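You operate a simulated robot arm through the tools that you are given. There is no shell and no other tool. Be economical: measure what you need, move in short steps, check, and stop when the job is done.

You run a simulated robot arm. Do the job below in one go: nothing can be reset, and whatever is moved stays where it is left.

JOB
Put one of the mandrels from the top of the hub bench in the red brake drum there.

Only the result counts: the job must be done as asked and must still hold three seconds after the hand-in. Knocking over, shifting, dropping, spilling or breaking anything else fails it.

ROBOT AND FRAMES
A 7-joint arm with a two-finger parallel gripper, fixed in place. Base frame: the origin is at the foot of the arm, x ahead of it, y to its left, z up. Readings come in m, degrees, newtons and seconds.
With the tool pointing down near the work surface it reaches from about 0.24 to 0.62 m from the base axis. Its first joint turns from -66.0 to 66.0 degrees. Payload 2.6 kg.
The tool frame sits at the grasp point between the pads (the TCP): z along the fingers, y along the line on which they close. The tips reach 0.03 m beyond it. Largest opening 0.094 m; finger width 0.028, thickness 0.01; the body of the gripper, 0.05 by 0.096 m, starts 0.055 m behind the TCP.
Orientation is that of the tool frame in the base frame, as a unit quaternion [w, x, y, z]. With the fingers straight down and closing along the base's y, the tool's x points along the base's -x, its y along +y and its z along -z.

CONTROLS
- The arm moves only by the tool apply_moves. Its argument "steps" is one flat list of numbers, 7 for each row, row after row: the shift along the base's x, y, z in m, then the turn, a rotation vector about the base's x, y, z in degrees, then the gripper command, from -1 (shut) to 1 (fully open), values between in proportion. In form: [tx, ty, tz, rx, ry, rz, gripper, tx, ty, tz, rx, ry, rz, gripper, ...]. A call has 1 to 10 rows; each row is the pose to reach, as a shift and turn from the pose commanded when the call began. Rows are played at 5 a second. More than 0.05 m and 8.6 degrees between two rows, or a gripper value outside its range, and nothing of the call is played. A pose out of reach is approached as far as the arm can. The call stops where the force on the tool passes 40 N (or 10 N more than at its start, if that is more) or the arm is blocked; 0.2 s more then pass. Each finger travels about 0.072 m/s and halts on what it meets, pressing with about 28 N; the grip force reading is that of the motor and also rises with nothing between the fingers. The clock runs only during rows and for 0.2 s after the last one: add rows that repeat a pose to give the fingers time. It gives the time, the measured TCP pose, the force on the tool (base axes), the opening and the grip force at its end, in the units of the frame above (readings bear some noise).
- Cameras (640 x 400 px; columns grow to the right, rows downward): "scene" is fixed at [0.0156, 0.4282, 0.5498]; the picture's right is [-0.89, -0.45, 0.00], its down [-0.31, 0.62, -0.72] and it looks along [0.32, -0.64, -0.70] (base axes); focal length 289 px, centre (320, 200). "wrist" rides on the gripper at [0.076, 0.014, -0.102] in the tool frame; the picture's right is [-0.18, 0.98, 0.00], its down [-0.75, -0.14, -0.64] and it looks along [-0.63, -0.12, 0.77] (tool axes); focal length 243 px, centre (320, 200). There is no depth. A picture from a camera that has moved, and an enlarged one, comes with that camera's place and axes in the base frame and with its lens.
- capture(camera): a new picture of that camera. No time passes.
- close_up(camera, box): a new picture of the part [left, top, right, bottom] of that camera's present view, enlarged. No time passes.
- finish_job(): hands the job in; it is judged then, once.

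Go step by step. Nothing tells you positions but the pictures and the camera data: compare them with the known pose of the tool, close in by small moves and look again before you grip or let go. The budget is 90 turns and 36 pictures, counting those below and the enlarged ones. Unless the task says otherwise, let go and move clear before handing in, and close with one line.

The tools are called after "Request:" by a JSON object that holds its "name" and its "arguments". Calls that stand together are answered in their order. apply_moves: Moves the arm, as the interface text tells. Its arguments: {"type":"object","properties":{"steps":{"type":"array"}},"required":["steps"]} The other tools are called the same way: capture (camera) takes a picture; close_up (camera, box) takes an enlarged picture of a part of a camera's view; finish_job () hands the job in.

At the start:

```text
time: 0.0
ee_pos: [0.3747, 0.0077, 0.2784]
orientation: [0.001, 0.0, 1.0, 0.0]
force: [0.1, 0.3, -0.4]
opening: 0.094
gripper_force: 0.0
```

scene: 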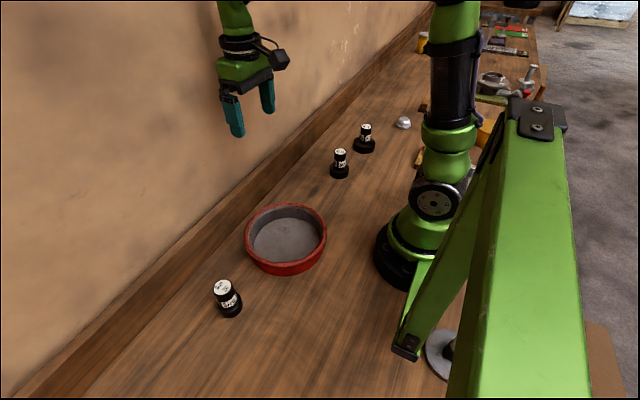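
wrist: 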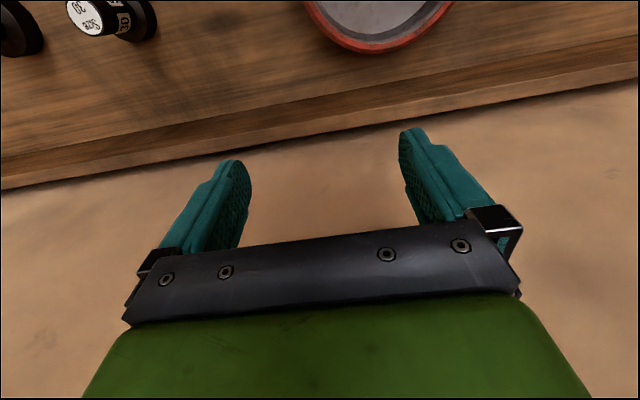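

I see a red drum near (0.27, 0.09), and three black labelled objects near (0.29, 0.28), (0.26, -0.20) and (0.25, -0.36). I'll enlarge the views to tell what each of them is.

Request:
{"name": "close_up", "arguments": {"camera": "scene", "box": [180, 190, 340, 330]}}

Request:
{"name": "close_up", "arguments": {"camera": "scene", "box": [310, 100, 430, 190]}}

```text
2.86 times, centred on (260, 260) of scene
camera zoom: at [0.0156, 0.4282, 0.5498], right [-0.89, -0.45, 0.0], down [-0.31, 0.62, -0.72], along [0.32, -0.64, -0.7], focal length 826 px, centre (491, 29)
```

zoom: 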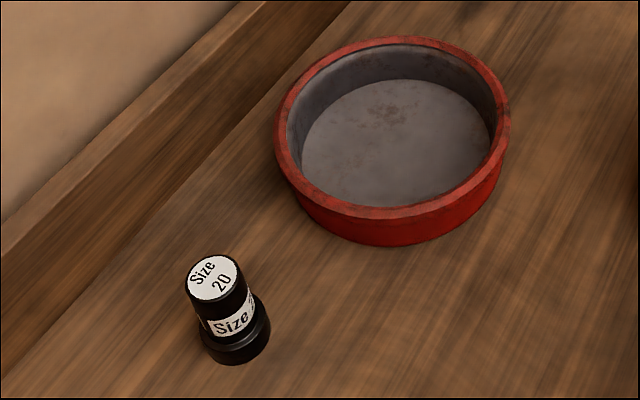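

```text
4.44 times, centred on (370, 145) of scene
camera zoom: at [0.0156, 0.4282, 0.5498], right [-0.89, -0.45, 0.0], down [-0.31, 0.62, -0.72], along [0.32, -0.64, -0.7], focal length 1285 px, centre (98, 444)
```

zoom: 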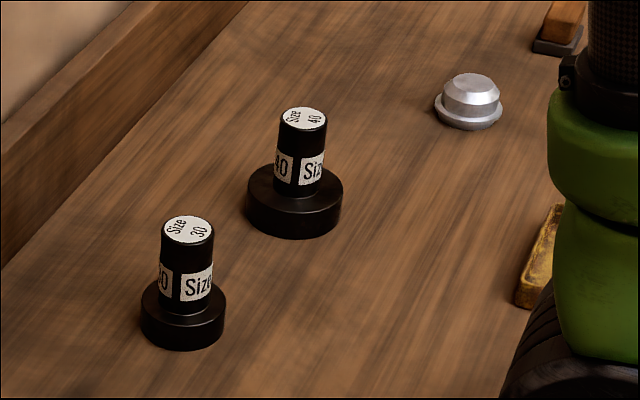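

The three objects are mandrels of size 20, 30 and 40. I'll take size 20, near (0.286, 0.275) with its top at about z 0.075, because it's closest to the drum. First I'll move above it and look.

Request:
{"name": "apply_moves", "arguments": {"steps": [-0.0127, 0.0384, -0.011, 0, 0, 0, 1, -0.0254, 0.0768, -0.022, 0, 0, 0, 1, -0.0381, 0.1152, -0.033, 0, 0, 0, 1, -0.0508, 0.1536, -0.044, 0, 0, 0, 1, -0.0635, 0.192, -0.055, 0, 0, 0, 1, -0.0762, 0.2304, -0.066, 0, 0, 0, 1, -0.0887, 0.2683, -0.08, 0, 0, 0, 1, -0.0887, 0.2683, -0.08, 0, 0, 0, 1]}}

Request:
{"name": "capture", "arguments": {"camera": "wrist"}}

Request:
{"name": "capture", "arguments": {"camera": "scene"}}

```text
time: 1.8
ee_pos: [0.2858, 0.2791, 0.1983]
orientation: [0.0, 0.0, 1.0, 0.0]
force: [-0.2, -0.6, -1.0]
opening: 0.0941
gripper_force: 0.0
```

```text
31 pictures are left
camera wrist: at [0.2076, 0.2952, 0.3011], right [0.18, 0.98, 0.0], down [0.75, -0.14, 0.64], along [0.63, -0.12, -0.77], focal length 243 px, centre (320, 200)
```

wrist: 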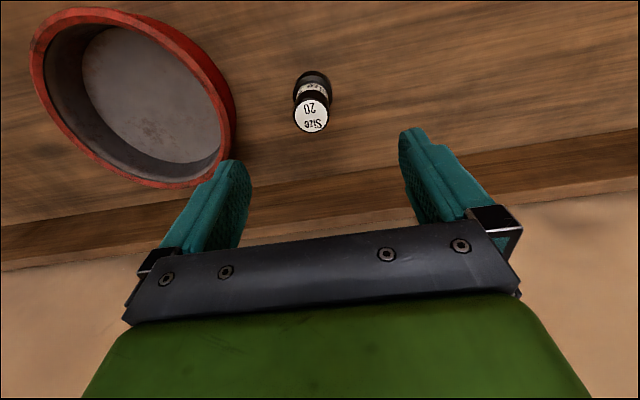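

```text
30 pictures are left
```

scene: 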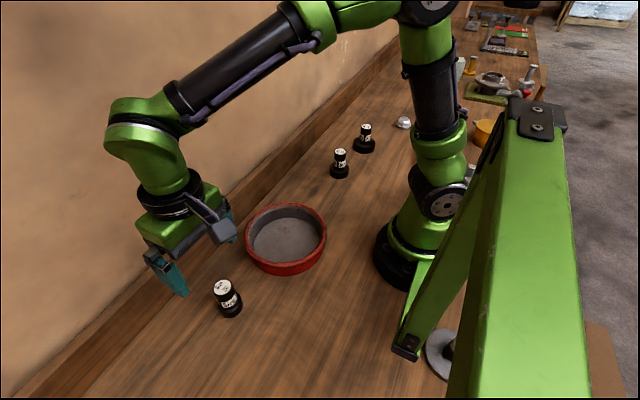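

The size 20 mandrel triangulates to about (0.286, 0.273), with its top near z 0.08. I'll line up in y and go partway down, then check.

Request:
{"name": "apply_moves", "arguments": {"steps": [0.0, -0.003, -0.03, 0, 0, 0, 1, 0.0, -0.006, -0.06, 0, 0, 0, 1, 0.0, -0.006, -0.085, 0, 0, 0, 1, 0.0, -0.006, -0.085, 0, 0, 0, 1]}}

Request:
{"name": "capture", "arguments": {"camera": "wrist"}}

Request:
{"name": "close_up", "arguments": {"camera": "scene", "box": [140, 220, 300, 320]}}

```text
time: 2.8
ee_pos: [0.2845, 0.2733, 0.1123]
orientation: [0.0, 0.0, 1.0, 0.0]
force: [-0.3, 0.8, -0.6]
opening: 0.0939
gripper_force: 0.0
```

```text
29 pictures are left
camera wrist: at [0.2079, 0.2888, 0.2168], right [0.18, 0.98, 0.0], down [0.75, -0.14, 0.64], along [0.63, -0.12, -0.77], focal length 243 px, centre (320, 200)
```

wrist: 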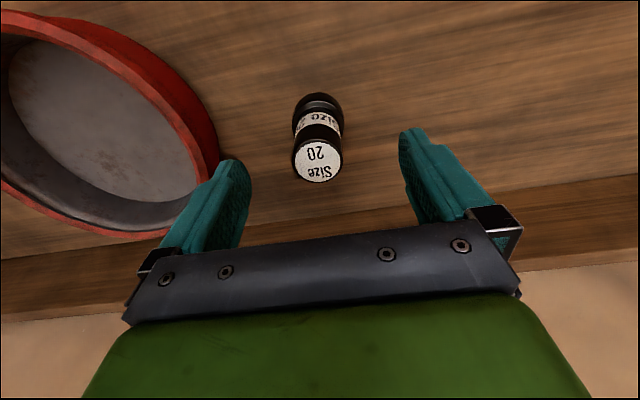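

```text
4.00 times, centred on (220, 270) of scene
camera zoom: at [0.0156, 0.4282, 0.5498], right [-0.89, -0.45, 0.0], down [-0.31, 0.62, -0.72], along [0.32, -0.64, -0.7], focal length 1156 px, centre (720, -80)
```

zoom: 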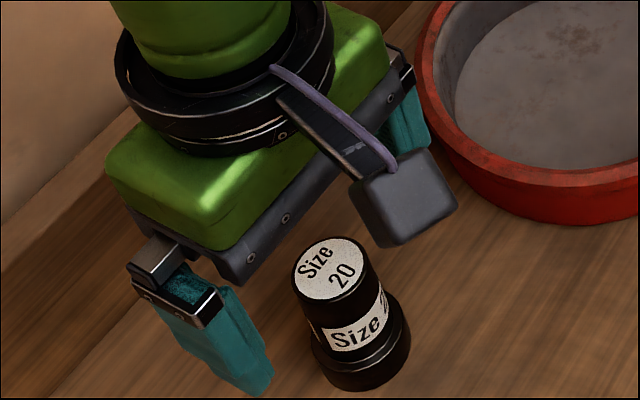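

The mandrel is centred between the fingers to within a couple of millimetres. I'll go down to a TCP height of about 0.065 and close.

Request:
{"name": "apply_moves", "arguments": {"steps": [0, 0, -0.025, 0, 0, 0, 1, 0, 0, -0.048, 0, 0, 0, 1, 0, 0, -0.048, 0, 0, 0, 1]}}

Request:
{"name": "capture", "arguments": {"camera": "wrist"}}

```text
time: 3.6
ee_pos: [0.2863, 0.2721, 0.0632]
orientation: [0.0, 0.0, 1.0, 0.0]
force: [-0.5, 0.3, -0.5]
opening: 0.0939
gripper_force: 0.0
```

```text
27 pictures are left
camera wrist: at [0.2091, 0.2884, 0.1684], right [0.18, 0.98, 0.0], down [0.75, -0.14, 0.64], along [0.63, -0.12, -0.77], focal length 243 px, centre (320, 200)
```

wrist: 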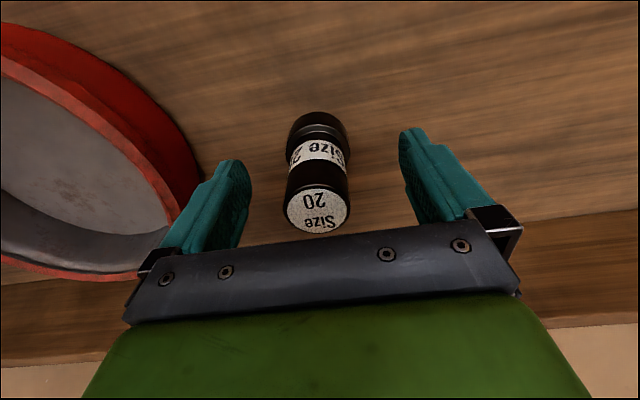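

The fingers straddle the neck evenly, so I'll close them.

Request:
{"name": "apply_moves", "arguments": {"steps": [0, 0, 0, 0, 0, 0, -1, 0, 0, 0, 0, 0, 0, -1, 0, 0, 0, 0, 0, 0, -1, 0, 0, 0, 0, 0, 0, -1, 0, 0, 0, 0, 0, 0, -1]}}

```text
time: 4.8
ee_pos: [0.2859, 0.2718, 0.0641]
orientation: [0.0, -0.001, 1.0, 0.0]
force: [1.3, -0.7, 1.0]
opening: 0.0342
gripper_force: 27.5
```

The grip holds at 34 mm, which matches the neck. I'll lift straight up and check.

Request:
{"name": "apply_moves", "arguments": {"steps": [0, 0, 0.02, 0, 0, 0, -1, 0, 0, 0.05, 0, 0, 0, -1, 0, 0, 0.085, 0, 0, 0, -1, 0, 0, 0.11, 0, 0, 0, -1, 0, 0, 0.11, 0, 0, 0, -1]}}

Request:
{"name": "capture", "arguments": {"camera": "scene"}}

Request:
{"name": "capture", "arguments": {"camera": "wrist"}}

```text
time: 6.0
ee_pos: [0.285, 0.2704, 0.1773]
orientation: [-0.001, 0.0, 1.0, -0.001]
force: [0.5, -0.8, -5.5]
opening: 0.0346
gripper_force: 28.3
```

```text
26 pictures are left
```

scene: 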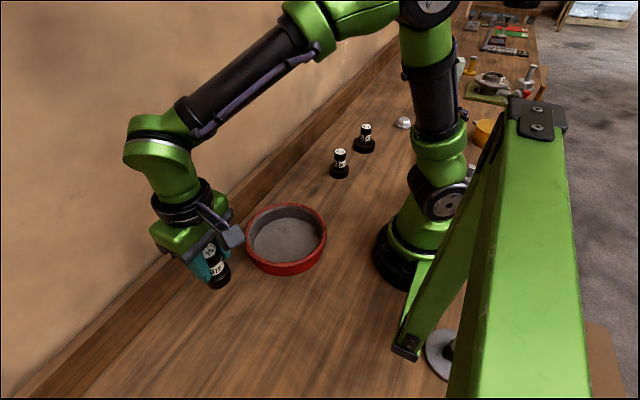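

```text
25 pictures are left
camera wrist: at [0.2081, 0.2864, 0.2798], right [0.18, 0.98, 0.0], down [0.75, -0.14, 0.64], along [0.63, -0.12, -0.77], focal length 243 px, centre (320, 200)
```

wrist: 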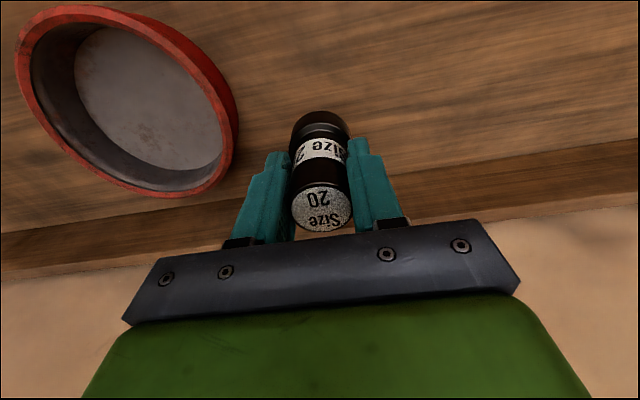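

The mandrel is lifted cleanly, and its underside is at about z 0.114, above the rim. I'll carry it over the drum centre, near (0.262, 0.093).

Request:
{"name": "apply_moves", "arguments": {"steps": [-0.0046, -0.0354, 0, 0, 0, 0, -1, -0.0092, -0.0708, 0, 0, 0, 0, -1, -0.0138, -0.1062, 0, 0, 0, 0, -1, -0.0184, -0.1416, 0, 0, 0, 0, -1, -0.023, -0.177, 0, 0, 0, 0, -1, -0.023, -0.177, 0, 0, 0, 0, -1]}}

Request:
{"name": "capture", "arguments": {"camera": "scene"}}

Request:
{"name": "capture", "arguments": {"camera": "wrist"}}

```text
time: 7.4
ee_pos: [0.2626, 0.0925, 0.1745]
orientation: [0.001, 0.0, 1.0, 0.0]
force: [0.8, -0.3, -5.1]
opening: 0.0344
gripper_force: 27.9
```

```text
24 pictures are left
```

scene: 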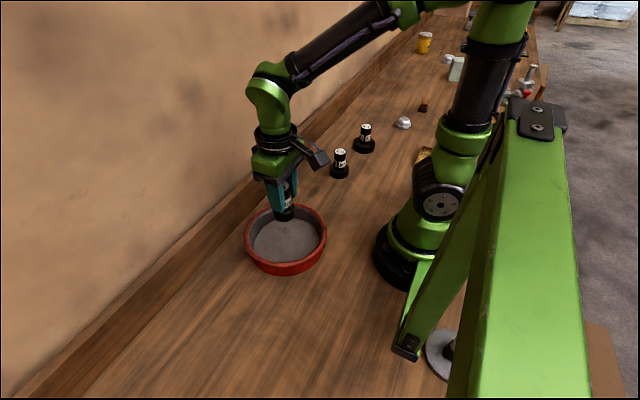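

```text
23 pictures are left
camera wrist: at [0.1855, 0.1081, 0.2786], right [0.18, 0.98, 0.0], down [0.75, -0.14, 0.64], along [0.63, -0.12, -0.77], focal length 243 px, centre (320, 200)
```

wrist: 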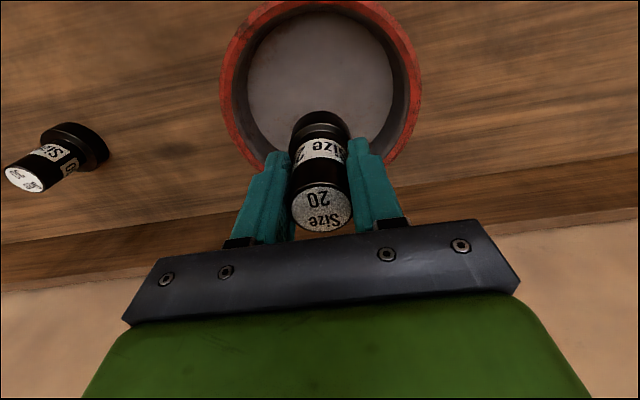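

The drum is centred under the mandrel with plenty of room on all sides. I'll lower it most of the way.

Request:
{"name": "apply_moves", "arguments": {"steps": [0, 0, -0.025, 0, 0, 0, -1, 0, 0, -0.05, 0, 0, 0, -1, 0, 0, -0.075, 0, 0, 0, -1, 0, 0, -0.088, 0, 0, 0, -1, 0, 0, -0.088, 0, 0, 0, -1]}}

Request:
{"name": "close_up", "arguments": {"camera": "scene", "box": [220, 170, 350, 285]}}

Request:
{"name": "capture", "arguments": {"camera": "wrist"}}

```text
time: 8.6
ee_pos: [0.2615, 0.094, 0.0864]
orientation: [0.001, 0.0, 1.0, 0.0]
force: [-0.4, 0.6, -4.6]
opening: 0.0342
gripper_force: 28.3
```

```text
3.48 times, centred on (285, 228) of scene
camera zoom: at [0.0156, 0.4282, 0.5498], right [-0.89, -0.45, 0.0], down [-0.31, 0.62, -0.72], along [0.32, -0.64, -0.7], focal length 1005 px, centre (442, 104)
```

zoom: 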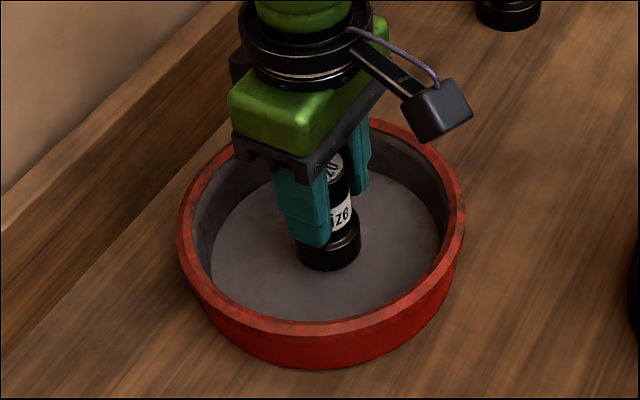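

```text
21 pictures are left
camera wrist: at [0.1858, 0.1093, 0.1913], right [0.18, 0.98, 0.0], down [0.75, -0.14, 0.64], along [0.63, -0.12, -0.77], focal length 243 px, centre (320, 200)
```

wrist: 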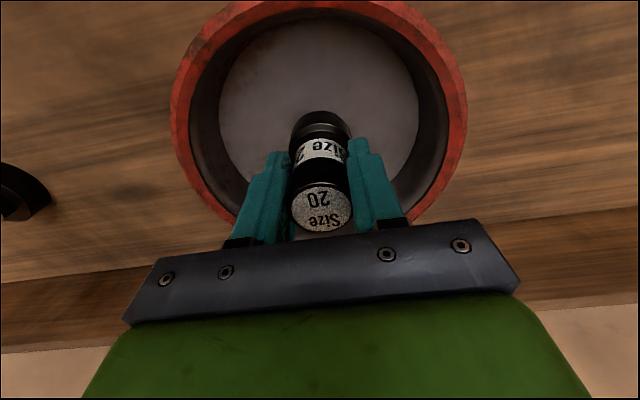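

Now inside the drum with the underside at about z 0.022. I'll lower in small steps and watch the force for contact with the floor.

Request:
{"name": "apply_moves", "arguments": {"steps": [0, 0, -0.003, 0, 0, 0, -1, 0, 0, -0.006, 0, 0, 0, -1, 0, 0, -0.008, 0, 0, 0, -1, 0, 0, -0.008, 0, 0, 0, -1]}}

```text
time: 9.6
ee_pos: [0.2629, 0.0924, 0.0794]
orientation: [0.0, 0.0, 1.0, 0.001]
force: [-0.1, 0.4, -4.4]
opening: 0.0346
gripper_force: 27.7
```

Request:
{"name": "apply_moves", "arguments": {"steps": [0, 0, -0.001, 0, 0, 0, -1, 0, 0, -0.002, 0, 0, 0, -1, 0, 0, -0.003, 0, 0, 0, -1, 0, 0, -0.003, 0, 0, 0, -1]}}

```text
time: 10.6
ee_pos: [0.2632, 0.0946, 0.0764]
orientation: [0.0, 0.001, 1.0, 0.0]
force: [0.1, 1.7, -5.2]
opening: 0.0347
gripper_force: 27.6
```

No contact yet, as the force is still just the mandrel's weight. I'll keep going in small steps.

Request:
{"name": "apply_moves", "arguments": {"steps": [0, 0, -0.001, 0, 0, 0, -1, 0, 0, -0.002, 0, 0, 0, -1, 0, 0, -0.003, 0, 0, 0, -1, 0, 0, -0.003, 0, 0, 0, -1]}}

```text
time: 11.6
ee_pos: [0.2622, 0.0934, 0.0724]
orientation: [0.0, 0.0, 1.0, 0.001]
force: [0.3, 0.6, -6.1]
opening: 0.0344
gripper_force: 28.0
```

Request:
{"name": "apply_moves", "arguments": {"steps": [0, 0, -0.001, 0, 0, 0, -1, 0, 0, -0.002, 0, 0, 0, -1, 0, 0, -0.002, 0, 0, 0, -1]}}

```text
time: 12.4
ee_pos: [0.2631, 0.0931, 0.0702]
orientation: [0.001, 0.0, 1.0, 0.0]
force: [-4.1, -1.4, 15.1]
opening: 0.0343
gripper_force: 27.5
```

The mandrel is touching the drum floor at a TCP height of about 0.070. I'll ease the push by 1 mm, then open partway.

Request:
{"name": "apply_moves", "arguments": {"steps": [0, 0, 0.001, 0, 0, 0, -1, 0, 0, 0.001, 0, 0, 0, -1, 0, 0, 0.001, 0, 0, 0, 0.2, 0, 0, 0.001, 0, 0, 0, 0.2, 0, 0, 0.001, 0, 0, 0, 0.2]}}

Request:
{"name": "capture", "arguments": {"camera": "wrist"}}

```text
time: 13.6
ee_pos: [0.2635, 0.0944, 0.0713]
orientation: [0.0, 0.001, 1.0, 0.001]
force: [-1.4, 0.1, 0.4]
opening: 0.0566
gripper_force: 0.1
```

```text
20 pictures are left
camera wrist: at [0.1861, 0.1097, 0.1757], right [0.18, 0.98, 0.0], down [0.75, -0.14, 0.64], along [0.63, -0.12, -0.77], focal length 243 px, centre (320, 200)
```

wrist: 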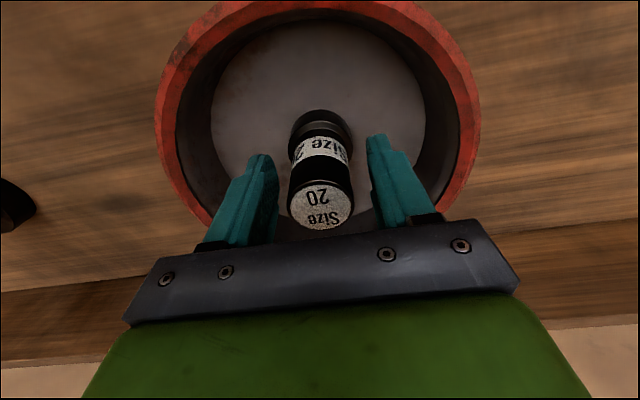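

The mandrel is free and upright, and both fingers are clear of it. I'll pull straight up.

Request:
{"name": "apply_moves", "arguments": {"steps": [0, 0, 0.02, 0, 0, 0, 0.2, 0, 0, 0.05, 0, 0, 0, 0.2, 0, 0, 0.09, 0, 0, 0, 0.2, 0, 0, 0.13, 0, 0, 0, 0.2, 0, 0, 0.17, 0, 0, 0, 0.2, 0, 0, 0.17, 0, 0, 0, 0.2]}}

Request:
{"name": "capture", "arguments": {"camera": "scene"}}

Request:
{"name": "capture", "arguments": {"camera": "wrist"}}

```text
time: 15.0
ee_pos: [0.2616, 0.0937, 0.241]
orientation: [0.0, 0.001, 1.0, 0.0]
force: [0.1, -0.9, -0.2]
opening: 0.056
gripper_force: 0.0
```

```text
19 pictures are left
```

scene: 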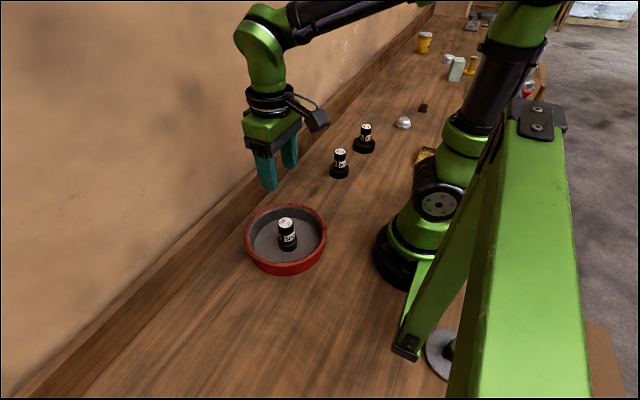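

```text
18 pictures are left
camera wrist: at [0.1864, 0.1105, 0.3454], right [0.18, 0.98, 0.0], down [0.75, -0.14, 0.64], along [0.63, -0.12, -0.77], focal length 243 px, centre (320, 200)
```

wrist: 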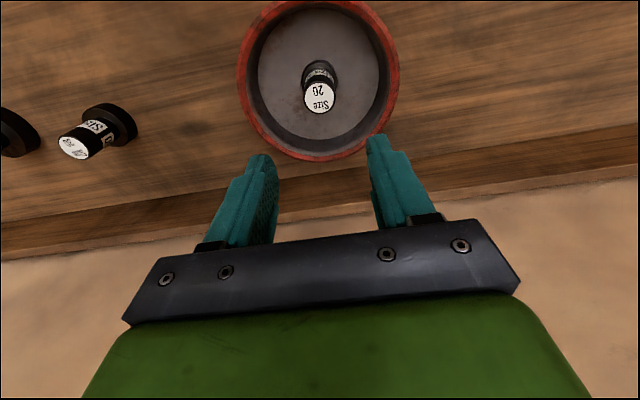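

The mandrel stands upright in the middle of the red drum, the gripper is clear, and the drum and the other mandrels look unmoved. I'm handing the job in.

Request:
{"name": "finish_job", "arguments": {}}

```text
The job is handed in.
```

The size 20 mandrel is standing upright in the red brake drum, and the job is handed in.
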